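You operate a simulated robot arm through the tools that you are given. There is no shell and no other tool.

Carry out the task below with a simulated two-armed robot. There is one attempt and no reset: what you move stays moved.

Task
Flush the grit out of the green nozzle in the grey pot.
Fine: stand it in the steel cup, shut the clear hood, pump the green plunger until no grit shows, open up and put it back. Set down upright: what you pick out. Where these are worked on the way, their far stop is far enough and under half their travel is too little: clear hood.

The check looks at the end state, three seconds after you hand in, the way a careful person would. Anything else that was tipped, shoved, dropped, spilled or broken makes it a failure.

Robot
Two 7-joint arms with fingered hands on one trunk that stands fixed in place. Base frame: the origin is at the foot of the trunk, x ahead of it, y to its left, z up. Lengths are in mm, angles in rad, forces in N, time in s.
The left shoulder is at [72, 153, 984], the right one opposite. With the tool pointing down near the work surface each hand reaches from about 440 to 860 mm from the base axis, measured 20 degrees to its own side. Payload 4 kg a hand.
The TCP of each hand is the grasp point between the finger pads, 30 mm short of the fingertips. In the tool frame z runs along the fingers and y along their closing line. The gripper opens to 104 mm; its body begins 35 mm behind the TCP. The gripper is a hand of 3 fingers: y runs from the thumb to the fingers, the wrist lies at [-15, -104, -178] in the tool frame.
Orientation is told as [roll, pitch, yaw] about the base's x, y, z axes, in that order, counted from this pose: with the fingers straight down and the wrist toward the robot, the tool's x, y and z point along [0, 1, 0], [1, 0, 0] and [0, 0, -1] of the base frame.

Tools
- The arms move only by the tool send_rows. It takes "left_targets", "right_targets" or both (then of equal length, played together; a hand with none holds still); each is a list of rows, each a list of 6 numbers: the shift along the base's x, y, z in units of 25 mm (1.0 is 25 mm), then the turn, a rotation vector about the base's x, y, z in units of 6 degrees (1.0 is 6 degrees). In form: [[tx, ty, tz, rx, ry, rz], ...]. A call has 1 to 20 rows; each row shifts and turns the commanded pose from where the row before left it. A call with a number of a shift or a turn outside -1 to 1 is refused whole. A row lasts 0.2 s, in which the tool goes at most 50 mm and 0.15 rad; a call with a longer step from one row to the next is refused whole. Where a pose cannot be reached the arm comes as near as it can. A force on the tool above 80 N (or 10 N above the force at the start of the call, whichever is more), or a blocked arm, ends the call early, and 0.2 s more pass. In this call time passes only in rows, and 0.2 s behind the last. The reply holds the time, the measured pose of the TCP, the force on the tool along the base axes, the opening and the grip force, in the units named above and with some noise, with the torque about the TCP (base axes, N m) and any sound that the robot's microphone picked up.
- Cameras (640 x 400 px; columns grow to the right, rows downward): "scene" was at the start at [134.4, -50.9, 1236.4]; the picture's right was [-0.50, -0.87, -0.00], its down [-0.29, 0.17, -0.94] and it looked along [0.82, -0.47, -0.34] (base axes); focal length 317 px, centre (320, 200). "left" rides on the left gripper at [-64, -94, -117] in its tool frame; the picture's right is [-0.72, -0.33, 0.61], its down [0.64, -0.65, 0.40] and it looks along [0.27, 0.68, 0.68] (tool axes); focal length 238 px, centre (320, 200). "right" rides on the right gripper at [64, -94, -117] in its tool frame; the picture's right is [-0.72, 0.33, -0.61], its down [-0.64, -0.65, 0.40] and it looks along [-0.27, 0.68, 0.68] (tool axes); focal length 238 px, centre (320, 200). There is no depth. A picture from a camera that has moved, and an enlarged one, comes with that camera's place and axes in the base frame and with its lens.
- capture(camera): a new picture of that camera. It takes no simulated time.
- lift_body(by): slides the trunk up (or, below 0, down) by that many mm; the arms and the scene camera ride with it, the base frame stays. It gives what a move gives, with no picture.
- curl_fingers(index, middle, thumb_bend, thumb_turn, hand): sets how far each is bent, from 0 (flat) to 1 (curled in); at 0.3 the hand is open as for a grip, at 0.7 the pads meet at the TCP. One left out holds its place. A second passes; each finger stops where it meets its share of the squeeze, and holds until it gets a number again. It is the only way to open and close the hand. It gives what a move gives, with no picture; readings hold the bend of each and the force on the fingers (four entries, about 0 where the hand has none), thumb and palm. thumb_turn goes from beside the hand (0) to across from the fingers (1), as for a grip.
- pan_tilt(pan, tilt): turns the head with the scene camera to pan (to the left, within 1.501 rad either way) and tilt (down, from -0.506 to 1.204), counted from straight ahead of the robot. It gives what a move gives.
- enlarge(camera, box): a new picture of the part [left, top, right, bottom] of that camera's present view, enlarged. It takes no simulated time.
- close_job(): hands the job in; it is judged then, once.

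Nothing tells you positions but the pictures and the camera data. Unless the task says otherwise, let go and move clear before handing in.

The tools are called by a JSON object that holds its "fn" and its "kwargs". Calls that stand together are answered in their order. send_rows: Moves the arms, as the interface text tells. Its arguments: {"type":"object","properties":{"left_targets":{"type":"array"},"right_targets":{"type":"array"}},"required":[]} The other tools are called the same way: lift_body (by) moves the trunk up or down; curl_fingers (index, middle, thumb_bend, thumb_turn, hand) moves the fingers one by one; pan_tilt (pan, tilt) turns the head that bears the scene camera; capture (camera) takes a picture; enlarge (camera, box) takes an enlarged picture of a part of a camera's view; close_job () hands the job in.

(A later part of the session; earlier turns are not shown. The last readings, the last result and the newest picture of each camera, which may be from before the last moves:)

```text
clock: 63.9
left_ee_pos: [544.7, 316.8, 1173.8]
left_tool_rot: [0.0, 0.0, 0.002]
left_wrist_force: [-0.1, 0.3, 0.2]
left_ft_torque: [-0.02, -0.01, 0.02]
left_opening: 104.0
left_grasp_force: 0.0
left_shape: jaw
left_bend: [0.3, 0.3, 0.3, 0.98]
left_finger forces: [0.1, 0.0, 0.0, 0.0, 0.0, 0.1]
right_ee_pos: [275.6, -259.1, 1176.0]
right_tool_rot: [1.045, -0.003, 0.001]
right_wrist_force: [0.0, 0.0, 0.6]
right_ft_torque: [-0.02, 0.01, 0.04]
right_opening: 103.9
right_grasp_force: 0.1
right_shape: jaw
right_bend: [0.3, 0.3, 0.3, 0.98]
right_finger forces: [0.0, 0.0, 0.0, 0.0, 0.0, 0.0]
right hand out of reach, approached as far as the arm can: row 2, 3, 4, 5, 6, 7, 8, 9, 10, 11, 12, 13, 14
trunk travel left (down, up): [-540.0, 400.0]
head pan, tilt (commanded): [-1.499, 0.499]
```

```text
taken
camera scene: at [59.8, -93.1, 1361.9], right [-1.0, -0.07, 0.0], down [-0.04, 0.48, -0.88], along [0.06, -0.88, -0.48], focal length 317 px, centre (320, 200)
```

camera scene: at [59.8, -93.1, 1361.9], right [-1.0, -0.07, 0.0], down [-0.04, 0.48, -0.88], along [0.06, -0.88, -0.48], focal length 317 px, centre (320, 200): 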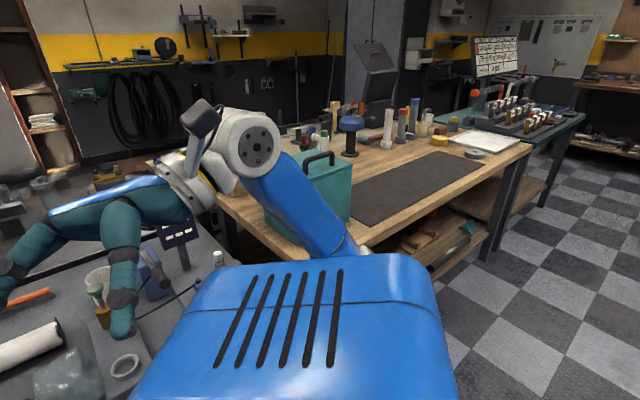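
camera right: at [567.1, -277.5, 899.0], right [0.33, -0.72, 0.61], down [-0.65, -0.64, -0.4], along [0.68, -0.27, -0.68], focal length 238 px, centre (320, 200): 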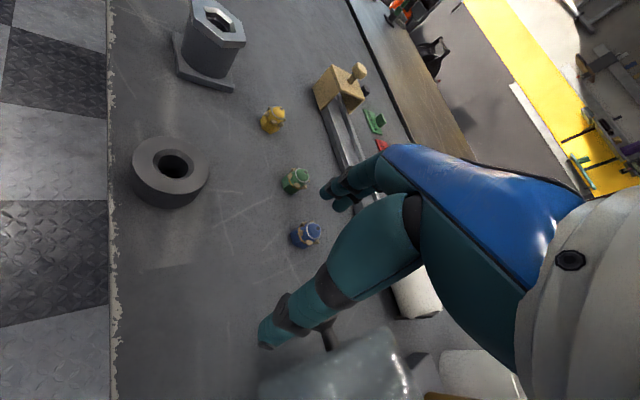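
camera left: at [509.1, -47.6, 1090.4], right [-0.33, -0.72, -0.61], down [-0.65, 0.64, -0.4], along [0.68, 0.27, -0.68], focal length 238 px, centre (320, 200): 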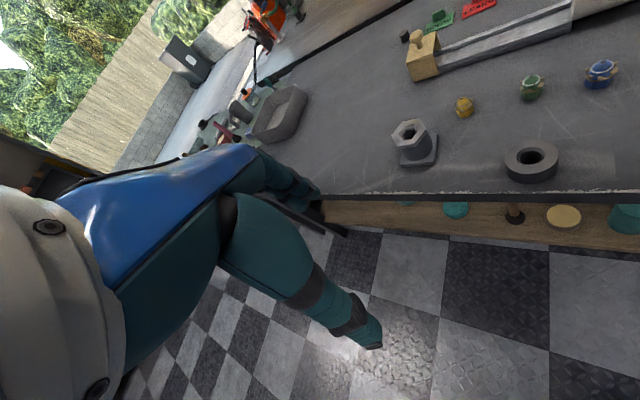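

The rolled wrist blocks going down, so I'll unroll first and then lower the hand in close to the body.

{"fn": "send_rows", "kwargs": {"right_targets": [[-0.1, -0.5, -0.2, -1, 0, 0], [-0.1, -0.5, -0.2, -1, 0, 0], [-0.1, -0.5, -0.2, -1, 0, 0], [-0.1, -0.5, -0.2, -1, 0, 0], [-0.1, -0.5, -0.2, -1, 0, 0], [-0.1, -0.5, -0.2, -1, 0, 0], [-0.1, -0.5, -0.2, -1, 0, 0], [-0.1, -0.5, -0.2, -1, 0, 0], [-0.1, -0.5, -0.2, -1, 0, 0], [-0.1, -0.5, -0.2, -1, 0, 0]]}}

{"fn": "send_rows", "kwargs": {"right_targets": [[0.2, 0.3, -0.95, 0, 0, 0], [0.2, 0.3, -0.95, 0, 0, 0], [0.2, 0.3, -0.95, 0, 0, 0], [0.2, 0.3, -0.95, 0, 0, 0], [0.2, 0.3, -0.95, 0, 0, 0], [0.2, 0.3, -0.95, 0, 0, 0], [0.2, 0.3, -0.95, 0, 0, 0], [0.2, 0.3, -0.95, 0, 0, 0], [0.2, 0.3, -0.95, 0, 0, 0], [0.2, 0.3, -0.95, 0, 0, 0], [0.2, 0.3, -0.95, 0, 0, 0], [0.2, 0.3, -0.95, 0, 0, 0], [0.2, 0.3, -0.95, 0, 0, 0], [0.2, 0.3, -0.95, 0, 0, 0]]}}

{"fn": "capture", "kwargs": {"camera": "scene"}}

```text
clock: 66.1
left_ee_pos: [545.0, 316.1, 1174.0]
left_tool_rot: [0.0, 0.001, -0.002]
left_wrist_force: [0.7, 0.4, -0.3]
left_ft_torque: [0.03, 0.01, -0.03]
left_opening: 103.9
left_grasp_force: 0.1
left_shape: jaw
left_bend: [0.3, 0.3, 0.3, 0.98]
left_finger forces: [0.0, 0.1, 0.1, 0.0, 0.1, 0.0]
right_ee_pos: [250.2, -383.6, 1125.2]
right_tool_rot: [-0.004, -0.001, 0.005]
right_wrist_force: [0.4, -0.4, -0.8]
right_ft_torque: [-0.01, 0.01, 0.01]
right_opening: 103.7
right_grasp_force: 0.0
right_shape: jaw
right_bend: [0.3, 0.3, 0.3, 0.98]
right_finger forces: [0.1, 0.0, 0.0, 0.0, 0.0, 0.1]
trunk travel left (down, up): [-540.0, 400.0]
head pan, tilt (commanded): [-1.499, 0.499]
```

```text
clock: 69.1
left_ee_pos: [544.9, 316.7, 1175.1]
left_tool_rot: [0.002, 0.0, -0.001]
left_wrist_force: [-0.3, -0.1, 0.1]
left_ft_torque: [0.02, 0.0, -0.01]
left_opening: 103.8
left_grasp_force: 0.1
left_shape: jaw
left_bend: [0.3, 0.3, 0.3, 0.98]
left_finger forces: [0.1, 0.1, 0.0, 0.1, 0.0, 0.0]
right_ee_pos: [251.9, -382.4, 1118.9]
right_tool_rot: [-0.002, 0.001, 0.006]
right_wrist_force: [-0.2, 0.0, -0.1]
right_ft_torque: [0.0, 0.01, 0.0]
right_opening: 103.8
right_grasp_force: 0.0
right_shape: jaw
right_bend: [0.3, 0.3, 0.3, 0.98]
right_finger forces: [0.1, 0.0, 0.0, 0.0, 0.0, 0.0]
right hand out of reach, approached as far as the arm can: row 1, 2, 3, 4, 5, 6, 7, 8, 9, 10, 11, 12, 13, 14
trunk travel left (down, up): [-540.0, 400.0]
head pan, tilt (commanded): [-1.499, 0.499]
```

```text
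taken
camera scene: at [59.7, -93.3, 1361.9], right [-1.0, -0.07, 0.0], down [-0.04, 0.48, -0.88], along [0.06, -0.88, -0.48], focal length 317 px, centre (320, 200)
```

scene: 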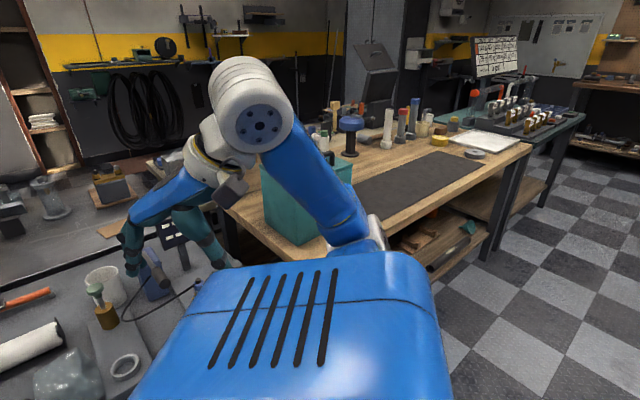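

The elbow flexion limit (shoulder–wrist ≥ ~310) stopped it. I'll route around: out a bit, then down and in front of the body.

{"fn": "send_rows", "kwargs": {"right_targets": [[0.83, -0.31, -0.6, 0, 0, 0], [0.83, -0.31, -0.8, 0, 0, 0], [0.83, -0.31, -0.9, 0, 0, 0], [0.83, -0.31, -0.9, 0, 0, 0], [0.83, -0.31, -0.9, 0, 0, 0], [0.83, -0.31, -0.9, 0, 0, 0], [0, 0.36, -1, 0, 0, 0], [0, 0.36, -1, 0, 0, 0], [0, 0.36, -1, 0, 0, 0], [0, 0.36, -1, 0, 0, 0], [0, 0.36, -1, 0, 0, 0], [0, 0.36, -1, 0, 0, 0], [0, 0.36, -1, 0, 0, 0], [0, 0.36, -1, 0, 0, 0], [0, 0.36, -1, 0, 0, 0], [0, 0.36, -1, 0, 0, 0]]}}

{"fn": "capture", "kwargs": {"camera": "scene"}}

```text
clock: 72.5
left_ee_pos: [544.2, 316.3, 1174.1]
left_tool_rot: [0.0, -0.001, 0.001]
left_wrist_force: [-0.1, 0.6, -0.3]
left_ft_torque: [0.0, 0.01, 0.04]
left_opening: 103.9
left_grasp_force: 0.1
left_shape: jaw
left_bend: [0.3, 0.3, 0.3, 0.98]
left_finger forces: [0.0, 0.0, 0.0, 0.0, 0.0, 0.0]
right_ee_pos: [375.5, -337.7, 741.8]
right_tool_rot: [-0.002, 0.001, 0.004]
right_wrist_force: [0.8, 0.0, 0.2]
right_ft_torque: [0.02, 0.01, -0.02]
right_opening: 103.7
right_grasp_force: 0.1
right_shape: jaw
right_bend: [0.3, 0.3, 0.3, 0.98]
right_finger forces: [0.0, 0.0, 0.0, 0.0, 0.1, 0.0]
trunk travel left (down, up): [-540.0, 400.0]
head pan, tilt (commanded): [-1.499, 0.499]
```

```text
taken
camera scene: at [59.8, -92.6, 1361.9], right [-1.0, -0.07, 0.0], down [-0.04, 0.48, -0.88], along [0.06, -0.88, -0.48], focal length 317 px, centre (320, 200)
```

scene: 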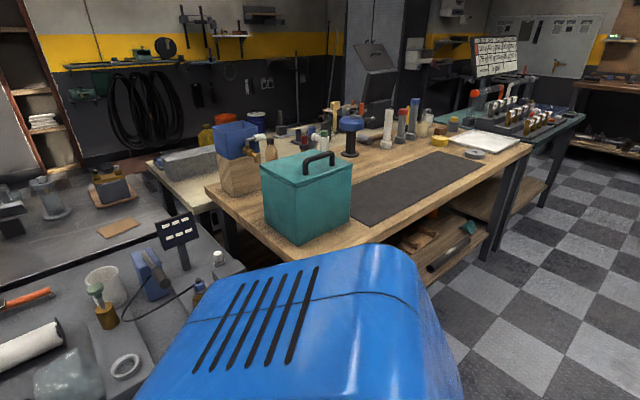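

No limit this time and the elbow is now low, hidden under the shoulder block. I'll swing forward from here, rising slightly to clear the hood.

{"fn": "send_rows", "kwargs": {"right_targets": [[0.8, 0.25, 0.4, 0, 0, 0], [0.8, 0.25, 0.4, 0, 0, 0], [0.8, 0.25, 0.4, 0, 0, 0], [0.8, 0.25, 0.4, 0, 0, 0], [0.8, 0.25, 0.4, 0, 0, 0], [0.8, 0.25, 0.3, 0, 0, 0], [0.8, 0.25, 0.3, 0, 0, 0], [0.8, 0.25, 0.3, 0, 0, 0], [0.8, 0, 0, 0, 0, 0], [0.8, 0, 0, 0, 0, 0], [0.8, 0, 0, 0, 0, 0], [0.8, 0, 0, 0, 0, 0]]}}

{"fn": "pan_tilt", "kwargs": {"pan": -0.7, "tilt": 0.8}}

{"fn": "capture", "kwargs": {"camera": "scene"}}

```text
clock: 75.1
left_ee_pos: [545.8, 318.4, 1173.1]
left_tool_rot: [-0.003, 0.002, -0.001]
left_wrist_force: [-0.2, 0.3, 0.5]
left_ft_torque: [-0.03, 0.03, -0.01]
left_opening: 103.7
left_grasp_force: 0.1
left_shape: jaw
left_bend: [0.3, 0.3, 0.3, 0.98]
left_finger forces: [0.1, 0.1, 0.1, 0.1, 0.1, 0.0]
right_ee_pos: [618.5, -287.3, 815.1]
right_tool_rot: [-0.002, 0.0, 0.005]
right_wrist_force: [0.2, 0.9, 0.6]
right_ft_torque: [-0.02, 0.03, 0.01]
right_opening: 103.6
right_grasp_force: 0.1
right_shape: jaw
right_bend: [0.3, 0.3, 0.3, 0.98]
right_finger forces: [0.0, 0.1, 0.0, 0.0, 0.0, 0.0]
trunk travel left (down, up): [-540.0, 400.0]
head pan, tilt (commanded): [-1.499, 0.499]
```

```text
clock: 76.2
left_ee_pos: [545.5, 317.6, 1174.3]
left_tool_rot: [-0.001, 0.0, 0.0]
left_wrist_force: [-0.1, 0.3, -0.3]
left_ft_torque: [0.0, 0.02, 0.0]
left_opening: 103.8
left_grasp_force: 0.0
left_shape: jaw
left_bend: [0.3, 0.3, 0.3, 0.98]
left_finger forces: [0.0, 0.0, 0.0, 0.0, 0.0, 0.0]
right_ee_pos: [617.3, -287.6, 815.5]
right_tool_rot: [0.0, 0.0, 0.004]
right_wrist_force: [1.0, 0.2, -0.5]
right_ft_torque: [-0.01, -0.02, 0.0]
right_opening: 103.9
right_grasp_force: 0.0
right_shape: jaw
right_bend: [0.3, 0.3, 0.3, 0.98]
right_finger forces: [0.2, 0.1, 0.0, 0.1, 0.1, 0.0]
trunk travel left (down, up): [-540.0, 400.0]
head pan, tilt (commanded): [-0.7, 0.799]
```

```text
taken
camera scene: at [116.2, -53.7, 1335.8], right [-0.64, -0.76, 0.0], down [-0.55, 0.46, -0.7], along [0.53, -0.45, -0.72], focal length 317 px, centre (320, 200)
```

scene: 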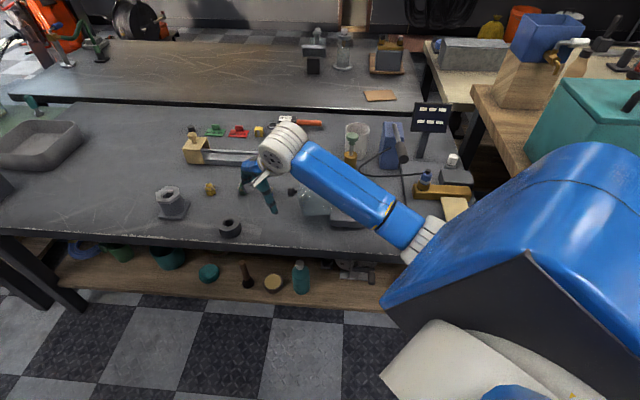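

The elbow is now low and forward. I'll continue toward the nozzle.

{"fn": "send_rows", "kwargs": {"right_targets": [[0.9, 0, 0, 0, 0, 0], [0.9, 0, 0, 0, 0, 0], [0.9, 0, 0, 0, 0, 0], [0.9, -0.2, -0.1, 0, 0, 0], [0.9, -0.2, -0.2, 0, 0, 0], [0.9, -0.4, -0.2, 0, 0, 0], [0.9, -0.4, -0.2, 0, 0, 0]]}}

{"fn": "capture", "kwargs": {"camera": "scene"}}

{"fn": "capture", "kwargs": {"camera": "right"}}

```text
clock: 77.8
left_ee_pos: [545.3, 317.8, 1173.1]
left_tool_rot: [0.0, 0.001, 0.001]
left_wrist_force: [0.9, -1.3, 0.1]
left_ft_torque: [0.0, 0.01, -0.02]
left_opening: 103.8
left_grasp_force: 0.1
left_shape: jaw
left_bend: [0.3, 0.3, 0.3, 0.98]
left_finger forces: [0.0, 0.0, 0.0, 0.0, 0.1, 0.0]
right_ee_pos: [775.2, -318.4, 797.4]
right_tool_rot: [-0.006, 0.001, 0.005]
right_wrist_force: [1.3, -0.3, 0.1]
right_ft_torque: [0.0, -0.02, 0.03]
right_opening: 103.8
right_grasp_force: 0.0
right_shape: jaw
right_bend: [0.3, 0.3, 0.3, 0.98]
right_finger forces: [0.1, 0.0, 0.0, 0.0, 0.0, 0.0]
trunk travel left (down, up): [-540.0, 400.0]
head pan, tilt (commanded): [-0.7, 0.799]
```

```text
taken
camera scene: at [117.8, -52.9, 1335.6], right [-0.64, -0.76, 0.0], down [-0.55, 0.46, -0.7], along [0.53, -0.45, -0.72], focal length 317 px, centre (320, 200)
```

scene: 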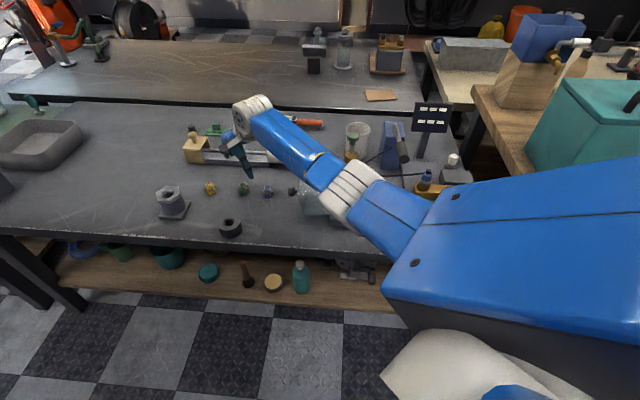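

```text
taken
camera right: at [681.0, -253.4, 912.9], right [0.33, -0.72, 0.61], down [-0.65, -0.65, -0.4], along [0.68, -0.27, -0.68], focal length 238 px, centre (320, 200)
```

right: 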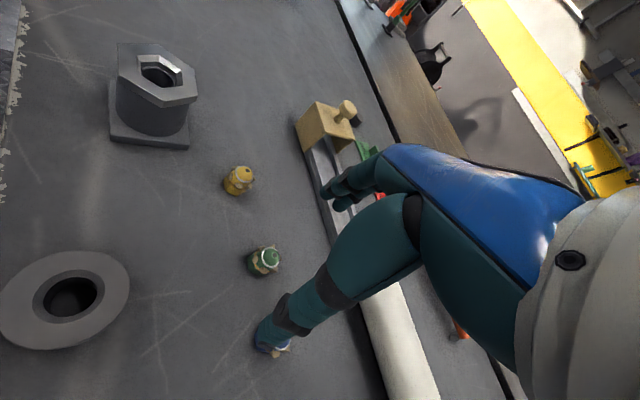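

Reach is solved. I'll raise the hand while turning yaw to -20°, then lower the trunk so the arm isn't overstretched for the pick.

{"fn": "send_rows", "kwargs": {"right_targets": [[0.1, -0.05, 1, 0, 0, -0.83], [0.1, -0.05, 1, 0, 0, -0.83], [0.1, -0.05, 1, 0, 0, -0.83], [0.1, -0.05, 1, 0, 0, -0.83]]}}

{"fn": "lift_body", "kwargs": {"by": -150}}

{"fn": "capture", "kwargs": {"camera": "right"}}

{"fn": "capture", "kwargs": {"camera": "scene"}}

```text
clock: 78.8
left_ee_pos: [544.5, 318.1, 1173.5]
left_tool_rot: [-0.001, 0.0, 0.001]
left_wrist_force: [-1.0, 0.0, 0.5]
left_ft_torque: [0.01, -0.02, 0.01]
left_opening: 103.8
left_grasp_force: 0.0
left_shape: jaw
left_bend: [0.3, 0.3, 0.3, 0.98]
left_finger forces: [0.1, 0.0, 0.1, 0.1, 0.1, 0.1]
right_ee_pos: [783.5, -321.5, 898.6]
right_tool_rot: [-0.003, -0.001, -0.344]
right_wrist_force: [0.3, -1.3, -0.4]
right_ft_torque: [0.0, 0.0, 0.01]
right_opening: 103.6
right_grasp_force: 0.0
right_shape: jaw
right_bend: [0.3, 0.3, 0.3, 0.98]
right_finger forces: [0.0, 0.1, 0.1, 0.0, 0.0, 0.0]
trunk travel left (down, up): [-540.0, 400.0]
head pan, tilt (commanded): [-0.7, 0.799]
```

```text
clock: 80.5
left_ee_pos: [544.5, 316.9, 1023.9]
left_tool_rot: [-0.002, 0.0, -0.001]
left_wrist_force: [-0.9, 0.4, 0.0]
left_ft_torque: [-0.01, -0.02, 0.04]
left_opening: 103.7
left_grasp_force: 0.1
left_shape: jaw
left_bend: [0.3, 0.3, 0.3, 0.98]
left_finger forces: [0.0, 0.2, 0.0, 0.1, 0.0, 0.0]
right_ee_pos: [784.6, -323.4, 746.8]
right_tool_rot: [-0.001, 0.001, -0.341]
right_wrist_force: [-0.5, -0.1, -0.5]
right_ft_torque: [0.03, -0.02, 0.03]
right_opening: 103.5
right_grasp_force: 0.1
right_shape: jaw
right_bend: [0.3, 0.3, 0.3, 0.98]
right_finger forces: [0.0, 0.1, 0.1, 0.0, 0.0, 0.1]
trunk travel left (down, up): [-390.0, 550.0]
head pan, tilt (commanded): [-0.7, 0.799]
```

```text
taken
camera right: at [716.7, -230.5, 864.2], right [0.07, -0.79, 0.62], down [-0.83, -0.39, -0.4], along [0.55, -0.48, -0.68], focal length 238 px, centre (320, 200)
```

right: 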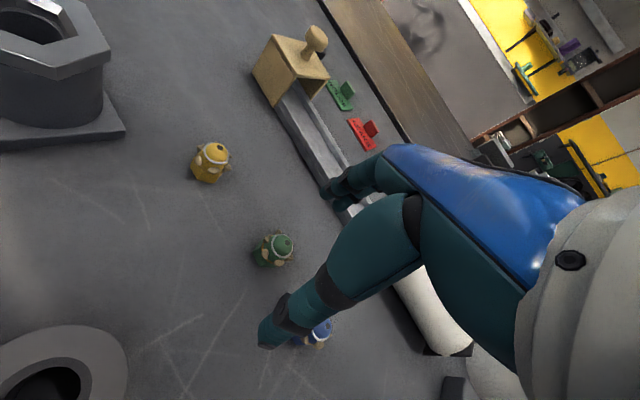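

```text
taken
camera scene: at [116.2, -53.4, 1185.8], right [-0.64, -0.76, 0.0], down [-0.55, 0.46, -0.7], along [0.53, -0.45, -0.72], focal length 317 px, centre (320, 200)
```

scene: 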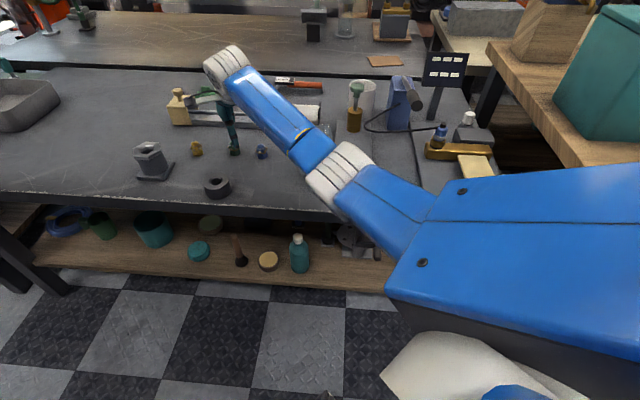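

Hand is above the nozzle at yaw -20°, with nozzle re-confirmed at ≈(797, -323). I'll centre over it and descend partway, then check.

{"fn": "send_rows", "kwargs": {"right_targets": [[0.5, -0.02, 0, 0, 0, 0], [0, 0, -0.6, 0, 0, 0], [0, 0, -0.6, 0, 0, 0]]}}

{"fn": "capture", "kwargs": {"camera": "right"}}

{"fn": "enlarge", "kwargs": {"camera": "scene", "box": [180, 80, 290, 180]}}

```text
clock: 81.3
left_ee_pos: [545.3, 317.3, 1023.9]
left_tool_rot: [-0.004, 0.001, 0.0]
left_wrist_force: [0.9, 0.0, -0.5]
left_ft_torque: [-0.01, -0.03, -0.01]
left_opening: 103.7
left_grasp_force: 0.0
left_shape: jaw
left_bend: [0.3, 0.3, 0.3, 0.98]
left_finger forces: [0.1, 0.0, 0.0, 0.1, 0.0, 0.0]
right_ee_pos: [796.4, -324.4, 716.0]
right_tool_rot: [-0.001, -0.001, -0.343]
right_wrist_force: [-0.1, 0.3, 0.0]
right_ft_torque: [-0.01, -0.02, 0.02]
right_opening: 103.8
right_grasp_force: 0.0
right_shape: jaw
right_bend: [0.3, 0.3, 0.3, 0.98]
right_finger forces: [0.0, 0.0, 0.0, 0.1, 0.1, 0.0]
trunk travel left (down, up): [-390.0, 550.0]
head pan, tilt (commanded): [-0.7, 0.799]
```

```text
taken
camera right: at [729.5, -231.2, 833.3], right [0.07, -0.79, 0.62], down [-0.83, -0.39, -0.4], along [0.55, -0.48, -0.68], focal length 238 px, centre (320, 200)
```

right: 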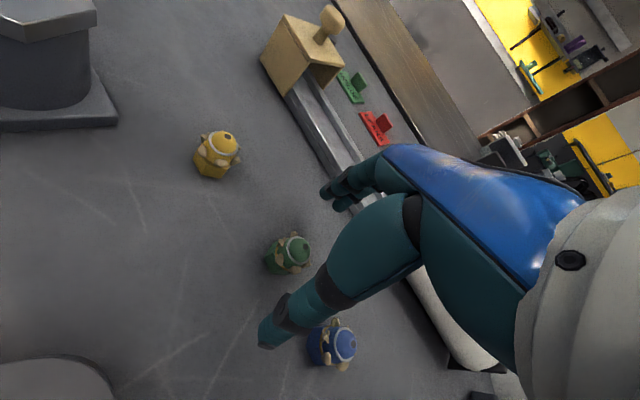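

```text
4.00 times, centred on (235, 130) of scene
camera zoom: at [116.7, -53.4, 1185.7], right [-0.64, -0.76, 0.0], down [-0.55, 0.46, -0.7], along [0.53, -0.45, -0.72], focal length 1267 px, centre (660, 480)
```

zoom: 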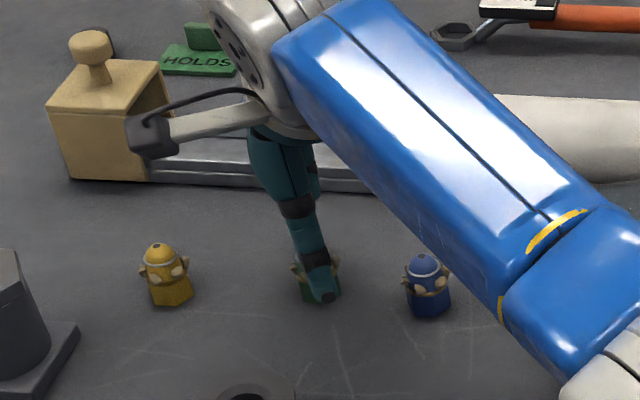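

{"fn": "enlarge", "kwargs": {"camera": "right", "box": [240, 210, 340, 290]}}

```text
5.00 times, centred on (290, 250) of right
camera zoom: at [729.5, -231.2, 833.3], right [0.07, -0.79, 0.62], down [-0.83, -0.39, -0.4], along [0.55, -0.48, -0.68], focal length 1192 px, centre (470, -50)
```

zoom: 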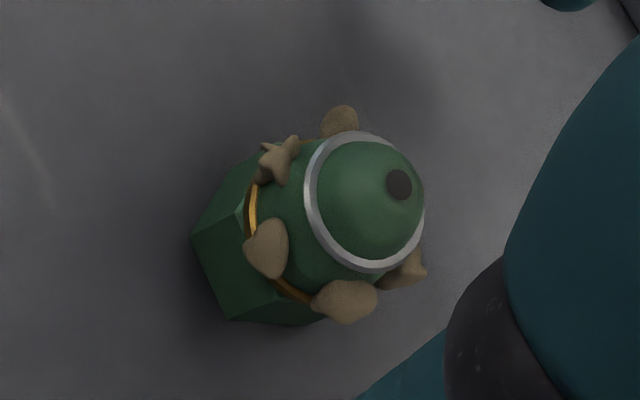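

The nozzle axis is at (799, -325), within 3 mm of the TCP. Descending to grasp height.

{"fn": "send_rows", "kwargs": {"right_targets": [[0.1, -0.02, -0.7, 0, 0, 0], [0, 0, -0.7, 0, 0, 0]]}}

{"fn": "capture", "kwargs": {"camera": "right"}}

{"fn": "enlarge", "kwargs": {"camera": "scene", "box": [200, 110, 280, 170]}}

```text
clock: 81.9
left_ee_pos: [545.5, 317.8, 1024.4]
left_tool_rot: [-0.001, 0.004, -0.001]
left_wrist_force: [0.6, 0.0, 0.2]
left_ft_torque: [-0.02, 0.04, 0.01]
left_opening: 103.7
left_grasp_force: 0.0
left_shape: jaw
left_bend: [0.3, 0.3, 0.3, 0.98]
left_finger forces: [0.0, 0.0, 0.0, 0.1, 0.1, 0.0]
right_ee_pos: [798.1, -323.9, 682.5]
right_tool_rot: [-0.001, -0.001, -0.341]
right_wrist_force: [0.1, 0.0, 0.2]
right_ft_torque: [-0.01, 0.0, -0.02]
right_opening: 104.1
right_grasp_force: 0.0
right_shape: jaw
right_bend: [0.3, 0.3, 0.3, 0.98]
right_finger forces: [0.0, 0.1, 0.0, 0.1, 0.0, 0.0]
trunk travel left (down, up): [-390.0, 550.0]
head pan, tilt (commanded): [-0.7, 0.799]
```

```text
taken
camera right: at [732.5, -231.4, 798.9], right [0.07, -0.79, 0.61], down [-0.83, -0.39, -0.4], along [0.55, -0.48, -0.68], focal length 238 px, centre (320, 200)
```

right: 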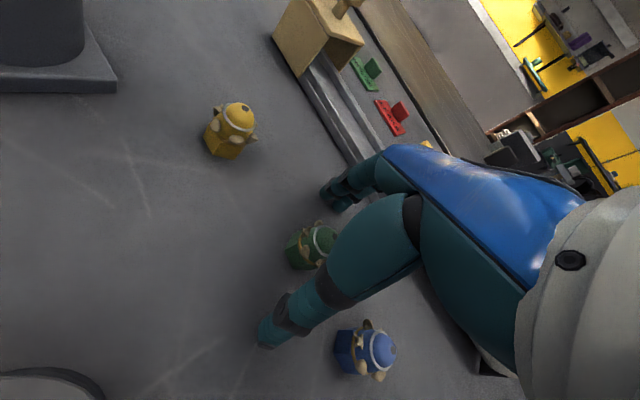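

```text
6.67 times, centred on (240, 140) of scene
camera zoom: at [116.6, -53.3, 1185.7], right [-0.64, -0.76, 0.0], down [-0.55, 0.46, -0.7], along [0.53, -0.45, -0.72], focal length 2111 px, centre (853, 600)
```

zoom: 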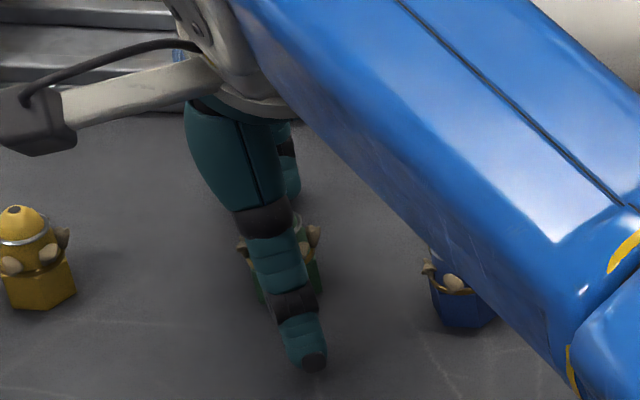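

No contact yet with fingertips near z≈652. I'll drop 3 mm more and half-close the fingers to check alignment.

{"fn": "send_rows", "kwargs": {"right_targets": [[0.03, -0.04, -0.12, 0, 0, 0]]}}

{"fn": "curl_fingers", "kwargs": {"hand": "right", "index": 0.5, "middle": 0.5, "thumb_bend": 0.5}}

{"fn": "capture", "kwargs": {"camera": "right"}}

{"fn": "enlarge", "kwargs": {"camera": "right", "box": [240, 160, 400, 340]}}

```text
clock: 82.3
left_ee_pos: [544.0, 317.7, 1024.1]
left_tool_rot: [0.0, -0.001, -0.002]
left_wrist_force: [-0.3, -0.1, -0.8]
left_ft_torque: [-0.01, 0.01, 0.01]
left_opening: 103.7
left_grasp_force: 0.0
left_shape: jaw
left_bend: [0.3, 0.3, 0.3, 0.98]
left_finger forces: [0.0, 0.0, 0.0, 0.0, 0.1, 0.1]
right_ee_pos: [800.0, -324.4, 681.2]
right_tool_rot: [-0.002, 0.001, -0.342]
right_wrist_force: [-0.1, -0.2, 0.9]
right_ft_torque: [-0.01, -0.04, 0.0]
right_opening: 103.8
right_grasp_force: 0.0
right_shape: jaw
right_bend: [0.3, 0.3, 0.3, 0.98]
right_finger forces: [0.0, 1.0, 0.0, 0.0, 0.0, 0.0]
trunk travel left (down, up): [-390.0, 550.0]
head pan, tilt (commanded): [-0.7, 0.799]
```

```text
clock: 83.3
left_ee_pos: [542.5, 319.2, 1025.1]
left_tool_rot: [-0.004, -0.002, -0.001]
left_wrist_force: [0.7, 0.0, -0.5]
left_ft_torque: [0.02, 0.04, 0.02]
left_opening: 104.0
left_grasp_force: 0.1
left_shape: jaw
left_bend: [0.3, 0.3, 0.3, 0.98]
left_finger forces: [0.1, 0.1, 0.1, 0.1, 0.1, 0.1]
right_ee_pos: [798.8, -323.7, 685.5]
right_tool_rot: [-0.002, -0.004, -0.342]
right_wrist_force: [4.3, -0.4, 16.2]
right_ft_torque: [-0.37, -0.68, 0.08]
right_opening: 52.7
right_grasp_force: 7.6
right_shape: fingers
right_bend: [0.5, 0.45, 0.5, 0.98]
right_finger forces: [0.1, 15.5, 0.0, 0.0, 0.0, 0.0]
trunk travel left (down, up): [-390.0, 550.0]
head pan, tilt (commanded): [-0.7, 0.799]
```

```text
taken
camera right: at [731.7, -231.4, 799.7], right [0.06, -0.78, 0.62], down [-0.83, -0.39, -0.41], along [0.56, -0.49, -0.67], focal length 238 px, centre (320, 200)
```

right: 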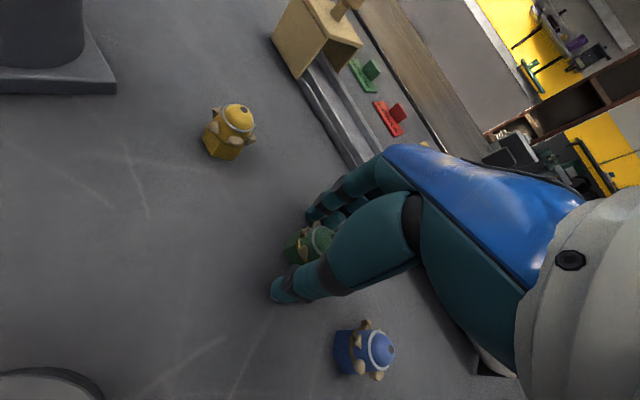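

```text
2.22 times, centred on (320, 250) of right
camera zoom: at [731.7, -231.4, 799.7], right [0.06, -0.78, 0.62], down [-0.83, -0.39, -0.41], along [0.56, -0.49, -0.67], focal length 530 px, centre (320, 89)
```

zoom: 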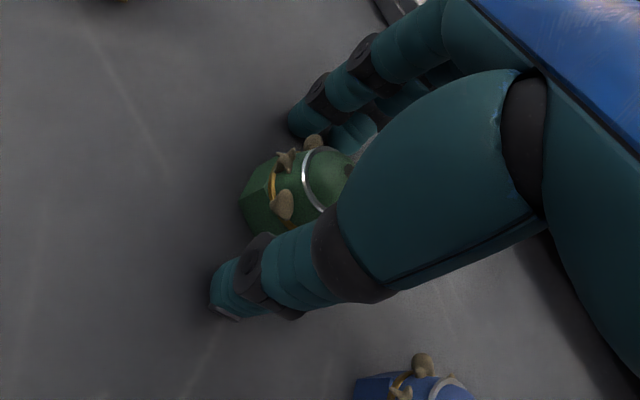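

The middle finger is pressing on the bench (wrist z-force 16 N), so the tips dip lower while curling. I'll raise about 9 mm before closing further.

{"fn": "send_rows", "kwargs": {"right_targets": [[0, 0, 0.35, 0, 0, 0]]}}

{"fn": "curl_fingers", "kwargs": {"hand": "right", "index": 0.5, "middle": 0.5, "thumb_bend": 0.5}}

{"fn": "enlarge", "kwargs": {"camera": "right", "box": [240, 160, 400, 340]}}

{"fn": "enlarge", "kwargs": {"camera": "scene", "box": [200, 110, 280, 170]}}

```text
clock: 83.7
left_ee_pos: [545.2, 317.3, 1022.0]
left_tool_rot: [-0.002, 0.001, -0.001]
left_wrist_force: [0.7, 0.9, 0.3]
left_ft_torque: [0.02, 0.04, -0.02]
left_opening: 103.8
left_grasp_force: 0.0
left_shape: jaw
left_bend: [0.3, 0.3, 0.3, 0.98]
left_finger forces: [0.1, 0.0, 0.0, 0.0, 0.0, 0.0]
right_ee_pos: [798.6, -325.0, 684.0]
right_tool_rot: [-0.005, 0.008, -0.343]
right_wrist_force: [0.8, 0.2, 1.6]
right_ft_torque: [-0.06, -0.08, -0.02]
right_opening: 52.8
right_grasp_force: 1.1
right_shape: fingers
right_bend: [0.5, 0.49, 0.5, 0.98]
right_finger forces: [0.1, 2.0, 0.0, 0.1, 0.0, 0.0]
trunk travel left (down, up): [-390.0, 550.0]
head pan, tilt (commanded): [-0.7, 0.799]
```

```text
clock: 84.7
left_ee_pos: [543.7, 318.0, 1025.2]
left_tool_rot: [-0.001, 0.001, -0.001]
left_wrist_force: [1.0, 0.7, -0.7]
left_ft_torque: [-0.02, -0.01, -0.01]
left_opening: 103.8
left_grasp_force: 0.1
left_shape: jaw
left_bend: [0.3, 0.3, 0.3, 0.98]
left_finger forces: [0.0, 0.1, 0.0, 0.1, 0.0, 0.1]
right_ee_pos: [799.8, -326.0, 688.3]
right_tool_rot: [-0.005, -0.001, -0.342]
right_wrist_force: [0.2, -0.4, -0.4]
right_ft_torque: [-0.02, -0.01, -0.01]
right_opening: 52.8
right_grasp_force: 0.1
right_shape: fingers
right_bend: [0.5, 0.5, 0.5, 0.98]
right_finger forces: [0.0, 0.0, 0.0, 0.1, 0.0, 0.1]
trunk travel left (down, up): [-390.0, 550.0]
head pan, tilt (commanded): [-0.7, 0.799]
```

```text
2.22 times, centred on (320, 250) of right
camera zoom: at [733.1, -232.4, 804.7], right [0.07, -0.79, 0.62], down [-0.83, -0.39, -0.4], along [0.55, -0.48, -0.68], focal length 530 px, centre (320, 89)
```

zoom: 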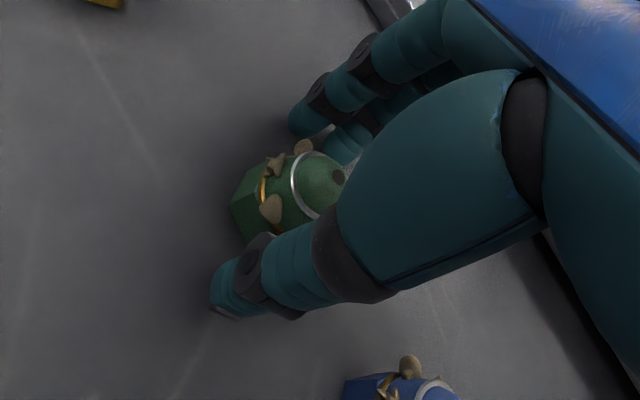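

```text
6.67 times, centred on (240, 140) of scene
camera zoom: at [116.5, -53.3, 1185.7], right [-0.64, -0.76, 0.0], down [-0.55, 0.46, -0.7], along [0.53, -0.45, -0.72], focal length 2111 px, centre (853, 600)
```

zoom: 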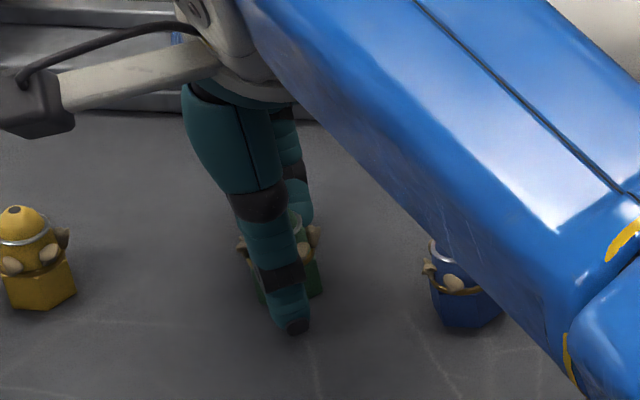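

Clear of contact now at TCP z 688 with 53 mm opening around the nozzle. Closing further in a small step.

{"fn": "curl_fingers", "kwargs": {"hand": "right", "index": 0.57, "middle": 0.57, "thumb_bend": 0.57}}

{"fn": "enlarge", "kwargs": {"camera": "right", "box": [240, 160, 400, 340]}}

```text
clock: 85.7
left_ee_pos: [545.0, 318.3, 1025.1]
left_tool_rot: [-0.001, 0.001, 0.0]
left_wrist_force: [0.4, 0.0, 0.5]
left_ft_torque: [0.01, 0.01, 0.0]
left_opening: 103.6
left_grasp_force: 0.0
left_shape: jaw
left_bend: [0.3, 0.3, 0.3, 0.98]
left_finger forces: [0.0, 0.1, 0.0, 0.1, 0.1, 0.0]
right_ee_pos: [799.9, -325.3, 688.6]
right_tool_rot: [-0.001, 0.0, -0.342]
right_wrist_force: [0.8, -0.2, 0.5]
right_ft_torque: [-0.03, -0.02, 0.02]
right_opening: 37.1
right_grasp_force: 0.2
right_shape: fingers
right_bend: [0.56, 0.56, 0.56, 0.98]
right_finger forces: [0.0, 0.1, 0.0, 0.0, 0.1, 0.0]
trunk travel left (down, up): [-390.0, 550.0]
head pan, tilt (commanded): [-0.7, 0.799]
```

```text
2.22 times, centred on (320, 250) of right
camera zoom: at [733.1, -232.5, 804.8], right [0.07, -0.79, 0.62], down [-0.83, -0.39, -0.4], along [0.55, -0.48, -0.68], focal length 530 px, centre (320, 89)
```

zoom: 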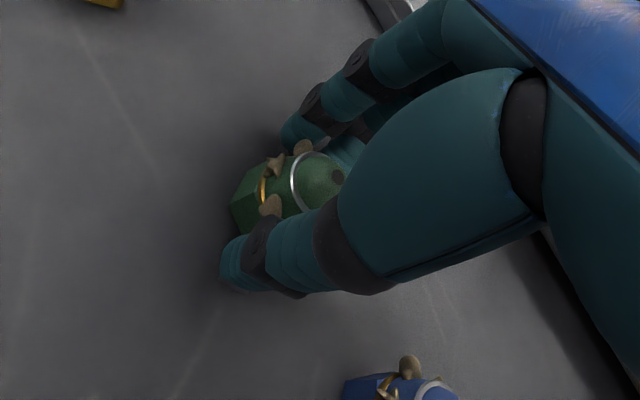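

{"fn": "curl_fingers", "kwargs": {"hand": "right", "index": 0.62, "middle": 0.62, "thumb_bend": 0.62}}

{"fn": "enlarge", "kwargs": {"camera": "right", "box": [240, 160, 400, 340]}}

```text
clock: 86.7
left_ee_pos: [545.1, 317.5, 1023.7]
left_tool_rot: [-0.002, 0.0, 0.001]
left_wrist_force: [-1.0, -0.9, 1.4]
left_ft_torque: [0.0, 0.0, 0.0]
left_opening: 103.8
left_grasp_force: 0.0
left_shape: jaw
left_bend: [0.3, 0.3, 0.3, 0.98]
left_finger forces: [0.0, 0.0, 0.1, 0.1, 0.0, 0.0]
right_ee_pos: [800.1, -325.1, 688.0]
right_tool_rot: [-0.002, 0.0, -0.341]
right_wrist_force: [0.1, 0.6, 0.5]
right_ft_torque: [0.0, 0.03, 0.02]
right_opening: 23.6
right_grasp_force: 0.4
right_shape: fingers
right_bend: [0.61, 0.62, 0.61, 0.98]
right_finger forces: [0.4, 0.0, 0.1, 0.1, 0.5, 0.1]
trunk travel left (down, up): [-390.0, 550.0]
head pan, tilt (commanded): [-0.7, 0.799]
```

```text
2.22 times, centred on (320, 250) of right
camera zoom: at [733.0, -232.4, 804.8], right [0.07, -0.79, 0.62], down [-0.83, -0.39, -0.4], along [0.55, -0.48, -0.68], focal length 530 px, centre (320, 89)
```

zoom: 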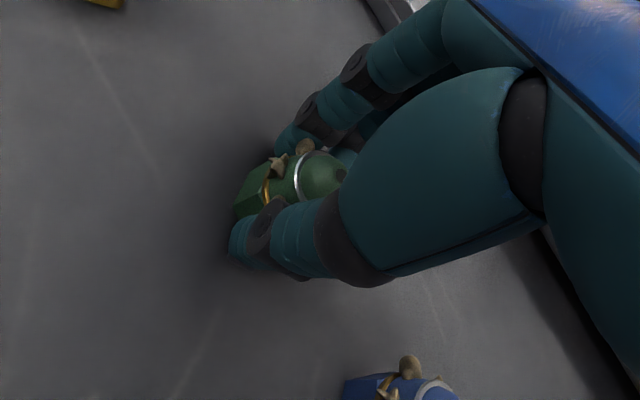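

Light contact on index and thumb. Closing a bit more to grip.

{"fn": "curl_fingers", "kwargs": {"hand": "right", "index": 0.65, "middle": 0.66, "thumb_bend": 0.65}}

{"fn": "enlarge", "kwargs": {"camera": "right", "box": [240, 160, 400, 340]}}

```text
clock: 87.7
left_ee_pos: [543.7, 317.5, 1022.8]
left_tool_rot: [-0.003, 0.0, 0.0]
left_wrist_force: [-0.2, -0.5, -0.2]
left_ft_torque: [0.01, 0.02, -0.01]
left_opening: 103.8
left_grasp_force: 0.1
left_shape: jaw
left_bend: [0.3, 0.3, 0.3, 0.98]
left_finger forces: [0.1, 0.0, 0.1, 0.0, 0.0, 0.1]
right_ee_pos: [800.6, -325.3, 690.0]
right_tool_rot: [-0.002, 0.001, -0.341]
right_wrist_force: [-0.7, 0.3, -0.4]
right_ft_torque: [-0.01, -0.02, -0.01]
right_opening: 21.2
right_grasp_force: 2.6
right_shape: fingers
right_bend: [0.63, 0.64, 0.62, 0.97]
right_finger forces: [1.5, 1.5, 0.0, 0.1, 2.9, 0.1]
trunk travel left (down, up): [-390.0, 550.0]
head pan, tilt (commanded): [-0.7, 0.799]
```

```text
2.22 times, centred on (320, 250) of right
camera zoom: at [733.1, -232.5, 804.7], right [0.07, -0.79, 0.62], down [-0.83, -0.39, -0.4], along [0.55, -0.48, -0.68], focal length 530 px, centre (320, 89)
```

zoom: 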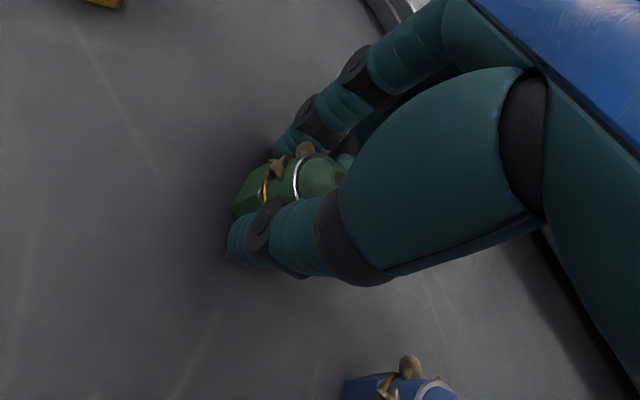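

All three digits hold it lightly (2.6 N). I'll firm the grip a little and lift a small test height.

{"fn": "curl_fingers", "kwargs": {"hand": "right", "index": 0.69, "middle": 0.7, "thumb_bend": 0.69}}

{"fn": "send_rows", "kwargs": {"right_targets": [[0, 0, 0.5, 0, 0, 0], [0, 0, 0.5, 0, 0, 0]]}}

{"fn": "enlarge", "kwargs": {"camera": "right", "box": [240, 160, 400, 340]}}

{"fn": "enlarge", "kwargs": {"camera": "scene", "box": [190, 100, 290, 170]}}

```text
clock: 88.7
left_ee_pos: [543.7, 317.7, 1024.8]
left_tool_rot: [-0.002, -0.001, 0.0]
left_wrist_force: [0.0, -0.6, -0.3]
left_ft_torque: [0.01, 0.04, -0.02]
left_opening: 103.7
left_grasp_force: 0.1
left_shape: jaw
left_bend: [0.3, 0.3, 0.3, 0.98]
left_finger forces: [0.0, 0.0, 0.0, 0.1, 0.1, 0.0]
right_ee_pos: [801.1, -323.8, 688.9]
right_tool_rot: [-0.002, 0.001, -0.341]
right_wrist_force: [0.1, -0.3, 1.0]
right_ft_torque: [0.01, 0.02, -0.03]
right_opening: 19.8
right_grasp_force: 6.7
right_shape: fingers
right_bend: [0.64, 0.67, 0.62, 0.97]
right_finger forces: [3.3, 3.5, 0.0, 0.0, 6.5, 0.0]
trunk travel left (down, up): [-390.0, 550.0]
head pan, tilt (commanded): [-0.7, 0.799]
```

```text
clock: 89.3
left_ee_pos: [545.1, 317.9, 1023.5]
left_tool_rot: [-0.002, -0.001, 0.0]
left_wrist_force: [0.3, 0.2, 0.9]
left_ft_torque: [-0.02, -0.01, 0.0]
left_opening: 103.8
left_grasp_force: 0.0
left_shape: jaw
left_bend: [0.3, 0.3, 0.3, 0.98]
left_finger forces: [0.1, 0.0, 0.0, 0.1, 0.1, 0.0]
right_ee_pos: [799.9, -325.8, 713.0]
right_tool_rot: [-0.003, 0.001, -0.345]
right_wrist_force: [-0.6, 0.6, 0.0]
right_ft_torque: [-0.02, 0.0, -0.01]
right_opening: 19.5
right_grasp_force: 6.8
right_shape: fingers
right_bend: [0.64, 0.67, 0.62, 0.97]
right_finger forces: [3.3, 3.5, 0.0, 0.0, 6.6, 0.0]
trunk travel left (down, up): [-390.0, 550.0]
head pan, tilt (commanded): [-0.7, 0.799]
```

```text
2.22 times, centred on (320, 250) of right
camera zoom: at [733.0, -232.8, 829.3], right [0.07, -0.79, 0.62], down [-0.83, -0.39, -0.4], along [0.55, -0.48, -0.68], focal length 530 px, centre (320, 89)
```

zoom: 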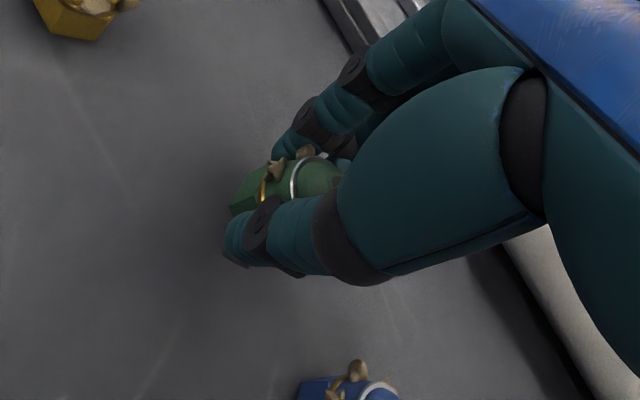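

```text
5.71 times, centred on (240, 135) of scene
camera zoom: at [116.4, -53.3, 1185.7], right [-0.64, -0.76, 0.0], down [-0.55, 0.46, -0.7], along [0.53, -0.45, -0.72], focal length 1810 px, centre (777, 571)
```

zoom: 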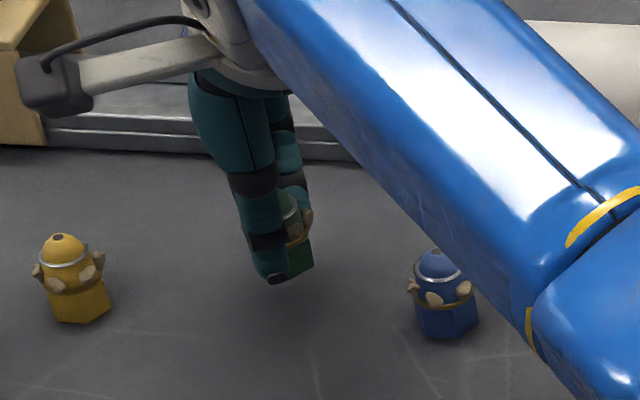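

The nozzle lifts cleanly. But the fingertips reach nearly to its base and wouldn't clear the cup's ring, so I'll set it back down and re-grip ~11 mm higher.

{"fn": "send_rows", "kwargs": {"right_targets": [[0, 0, -0.5, 0, 0, 0], [0, 0, -0.46, 0, 0, 0]]}}

{"fn": "curl_fingers", "kwargs": {"hand": "right", "index": 0.57, "middle": 0.57, "thumb_bend": 0.57}}

{"fn": "enlarge", "kwargs": {"camera": "right", "box": [240, 160, 400, 340]}}

```text
clock: 89.9
left_ee_pos: [544.3, 317.0, 1023.6]
left_tool_rot: [-0.003, 0.002, -0.001]
left_wrist_force: [-0.4, 0.0, -0.3]
left_ft_torque: [-0.01, -0.03, -0.01]
left_opening: 103.9
left_grasp_force: 0.0
left_shape: jaw
left_bend: [0.3, 0.3, 0.3, 0.98]
left_finger forces: [0.2, 0.1, 0.1, 0.0, 0.1, 0.1]
right_ee_pos: [799.4, -325.1, 688.7]
right_tool_rot: [-0.003, 0.0, -0.342]
right_wrist_force: [-0.7, 0.1, -0.6]
right_ft_torque: [0.0, 0.03, -0.01]
right_opening: 19.6
right_grasp_force: 6.5
right_shape: fingers
right_bend: [0.64, 0.67, 0.62, 0.97]
right_finger forces: [3.3, 3.5, 0.0, 0.1, 6.5, 0.0]
trunk travel left (down, up): [-390.0, 550.0]
head pan, tilt (commanded): [-0.7, 0.799]
```

```text
clock: 90.9
left_ee_pos: [544.3, 318.2, 1023.5]
left_tool_rot: [-0.001, -0.001, -0.001]
left_wrist_force: [0.5, -0.1, -0.6]
left_ft_torque: [-0.03, 0.01, 0.0]
left_opening: 103.7
left_grasp_force: 0.0
left_shape: jaw
left_bend: [0.3, 0.3, 0.3, 0.98]
left_finger forces: [0.0, 0.0, 0.1, 0.0, 0.1, 0.1]
right_ee_pos: [799.5, -324.5, 688.2]
right_tool_rot: [-0.004, 0.001, -0.342]
right_wrist_force: [0.4, -0.2, -0.1]
right_ft_torque: [-0.01, -0.01, -0.04]
right_opening: 36.1
right_grasp_force: 0.1
right_shape: fingers
right_bend: [0.56, 0.56, 0.56, 0.97]
right_finger forces: [0.1, 0.0, 0.1, 0.0, 0.0, 0.0]
trunk travel left (down, up): [-390.0, 550.0]
head pan, tilt (commanded): [-0.7, 0.799]
```

```text
2.22 times, centred on (320, 250) of right
camera zoom: at [732.7, -232.8, 805.1], right [0.07, -0.79, 0.62], down [-0.83, -0.39, -0.4], along [0.55, -0.48, -0.68], focal length 530 px, centre (320, 89)
```

zoom: 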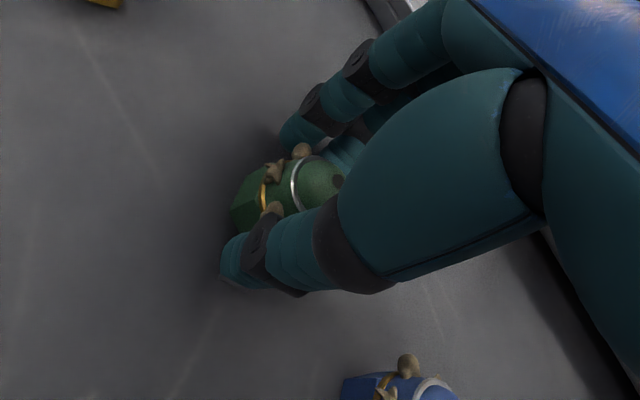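

{"fn": "send_rows", "kwargs": {"right_targets": [[0, 0, 0.45, 0, 0, 0]]}}

{"fn": "curl_fingers", "kwargs": {"hand": "right", "index": 0.63, "middle": 0.63, "thumb_bend": 0.63}}

{"fn": "enlarge", "kwargs": {"camera": "right", "box": [240, 160, 400, 340]}}

```text
clock: 91.3
left_ee_pos: [544.0, 317.8, 1023.3]
left_tool_rot: [-0.002, 0.0, 0.001]
left_wrist_force: [0.5, 0.7, 0.3]
left_ft_torque: [0.01, -0.03, -0.01]
left_opening: 103.8
left_grasp_force: 0.0
left_shape: jaw
left_bend: [0.3, 0.3, 0.3, 0.98]
left_finger forces: [0.0, 0.0, 0.0, 0.0, 0.0, 0.0]
right_ee_pos: [798.8, -324.8, 700.9]
right_tool_rot: [-0.003, 0.0, -0.341]
right_wrist_force: [0.5, 0.7, 0.2]
right_ft_torque: [-0.02, -0.04, -0.02]
right_opening: 36.1
right_grasp_force: 0.2
right_shape: fingers
right_bend: [0.56, 0.56, 0.56, 0.97]
right_finger forces: [0.1, 0.0, 0.0, 0.1, 0.0, 0.0]
trunk travel left (down, up): [-390.0, 550.0]
head pan, tilt (commanded): [-0.7, 0.799]
```

```text
clock: 92.3
left_ee_pos: [545.4, 318.3, 1023.8]
left_tool_rot: [-0.003, 0.0, 0.0]
left_wrist_force: [-0.7, -0.5, 0.6]
left_ft_torque: [-0.01, -0.01, 0.04]
left_opening: 103.6
left_grasp_force: 0.0
left_shape: jaw
left_bend: [0.3, 0.3, 0.3, 0.98]
left_finger forces: [0.0, 0.2, 0.0, 0.0, 0.0, 0.1]
right_ee_pos: [799.2, -325.2, 700.5]
right_tool_rot: [-0.003, 0.0, -0.341]
right_wrist_force: [0.0, 0.3, 0.1]
right_ft_torque: [0.0, -0.02, 0.02]
right_opening: 19.0
right_grasp_force: 0.2
right_shape: fingers
right_bend: [0.63, 0.63, 0.63, 0.97]
right_finger forces: [0.0, 0.1, 0.1, 0.1, 0.1, 0.0]
trunk travel left (down, up): [-390.0, 550.0]
head pan, tilt (commanded): [-0.7, 0.799]
```

```text
2.22 times, centred on (320, 250) of right
camera zoom: at [732.8, -232.8, 816.5], right [0.07, -0.79, 0.62], down [-0.83, -0.39, -0.4], along [0.55, -0.48, -0.68], focal length 530 px, centre (320, 89)
```

zoom: 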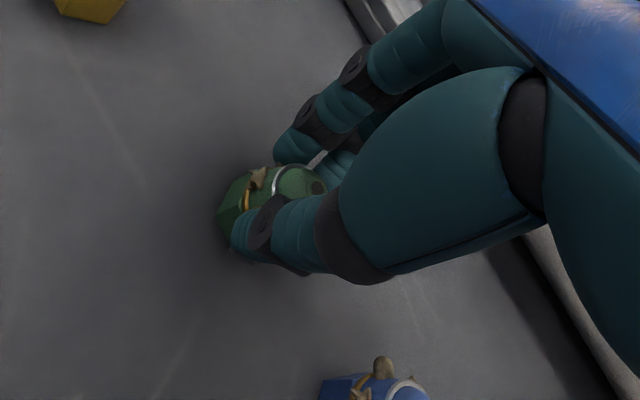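

{"fn": "curl_fingers", "kwargs": {"hand": "right", "index": 0.66, "middle": 0.66, "thumb_bend": 0.66}}

{"fn": "curl_fingers", "kwargs": {"hand": "right", "index": 0.7, "middle": 0.7, "thumb_bend": 0.7}}

{"fn": "enlarge", "kwargs": {"camera": "right", "box": [240, 160, 400, 340]}}

{"fn": "enlarge", "kwargs": {"camera": "scene", "box": [190, 100, 290, 170]}}

```text
clock: 93.3
left_ee_pos: [544.6, 318.2, 1024.2]
left_tool_rot: [-0.002, -0.001, 0.0]
left_wrist_force: [-0.1, -0.1, -0.1]
left_ft_torque: [0.01, 0.0, -0.02]
left_opening: 103.8
left_grasp_force: 0.1
left_shape: jaw
left_bend: [0.3, 0.3, 0.3, 0.98]
left_finger forces: [0.0, 0.0, 0.0, 0.1, 0.1, 0.1]
right_ee_pos: [799.4, -325.4, 701.1]
right_tool_rot: [-0.002, 0.0, -0.342]
right_wrist_force: [0.8, 0.2, 0.0]
right_ft_torque: [0.0, -0.01, 0.0]
right_opening: 16.3
right_grasp_force: 1.4
right_shape: fingers
right_bend: [0.64, 0.65, 0.64, 0.97]
right_finger forces: [1.3, 0.5, 0.1, 0.1, 1.7, 0.0]
trunk travel left (down, up): [-390.0, 550.0]
head pan, tilt (commanded): [-0.7, 0.799]
```

```text
clock: 94.3
left_ee_pos: [546.0, 317.3, 1024.5]
left_tool_rot: [-0.003, 0.0, 0.001]
left_wrist_force: [0.1, 0.4, -0.5]
left_ft_torque: [0.05, -0.03, 0.01]
left_opening: 104.0
left_grasp_force: 0.0
left_shape: jaw
left_bend: [0.3, 0.3, 0.3, 0.98]
left_finger forces: [0.0, 0.1, 0.0, 0.1, 0.1, 0.0]
right_ee_pos: [799.7, -324.4, 700.5]
right_tool_rot: [-0.003, 0.0, -0.342]
right_wrist_force: [-0.1, 0.8, -0.4]
right_ft_torque: [0.0, -0.01, 0.0]
right_opening: 14.4
right_grasp_force: 5.3
right_shape: fingers
right_bend: [0.66, 0.68, 0.65, 0.97]
right_finger forces: [2.7, 2.4, 0.0, 0.1, 5.1, 0.0]
trunk travel left (down, up): [-390.0, 550.0]
head pan, tilt (commanded): [-0.7, 0.799]
```

```text
2.22 times, centred on (320, 250) of right
camera zoom: at [732.8, -232.8, 816.5], right [0.07, -0.79, 0.62], down [-0.83, -0.39, -0.4], along [0.55, -0.48, -0.68], focal length 530 px, centre (320, 89)
```

zoom: 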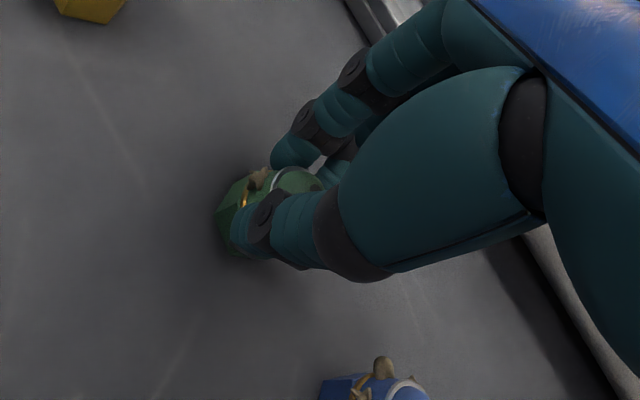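

```text
5.71 times, centred on (240, 135) of scene
camera zoom: at [116.4, -53.3, 1185.7], right [-0.64, -0.76, 0.0], down [-0.55, 0.46, -0.7], along [0.53, -0.45, -0.72], focal length 1810 px, centre (777, 571)
```

zoom: 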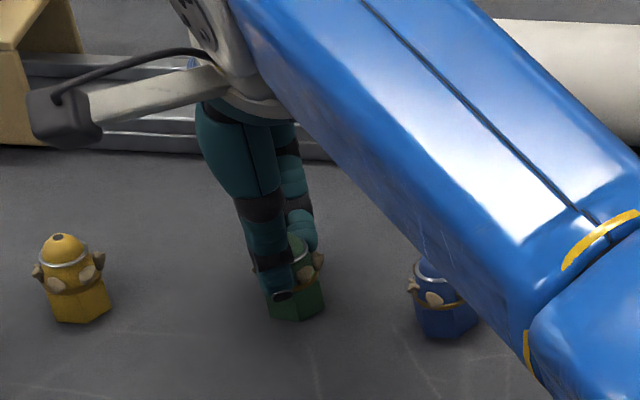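

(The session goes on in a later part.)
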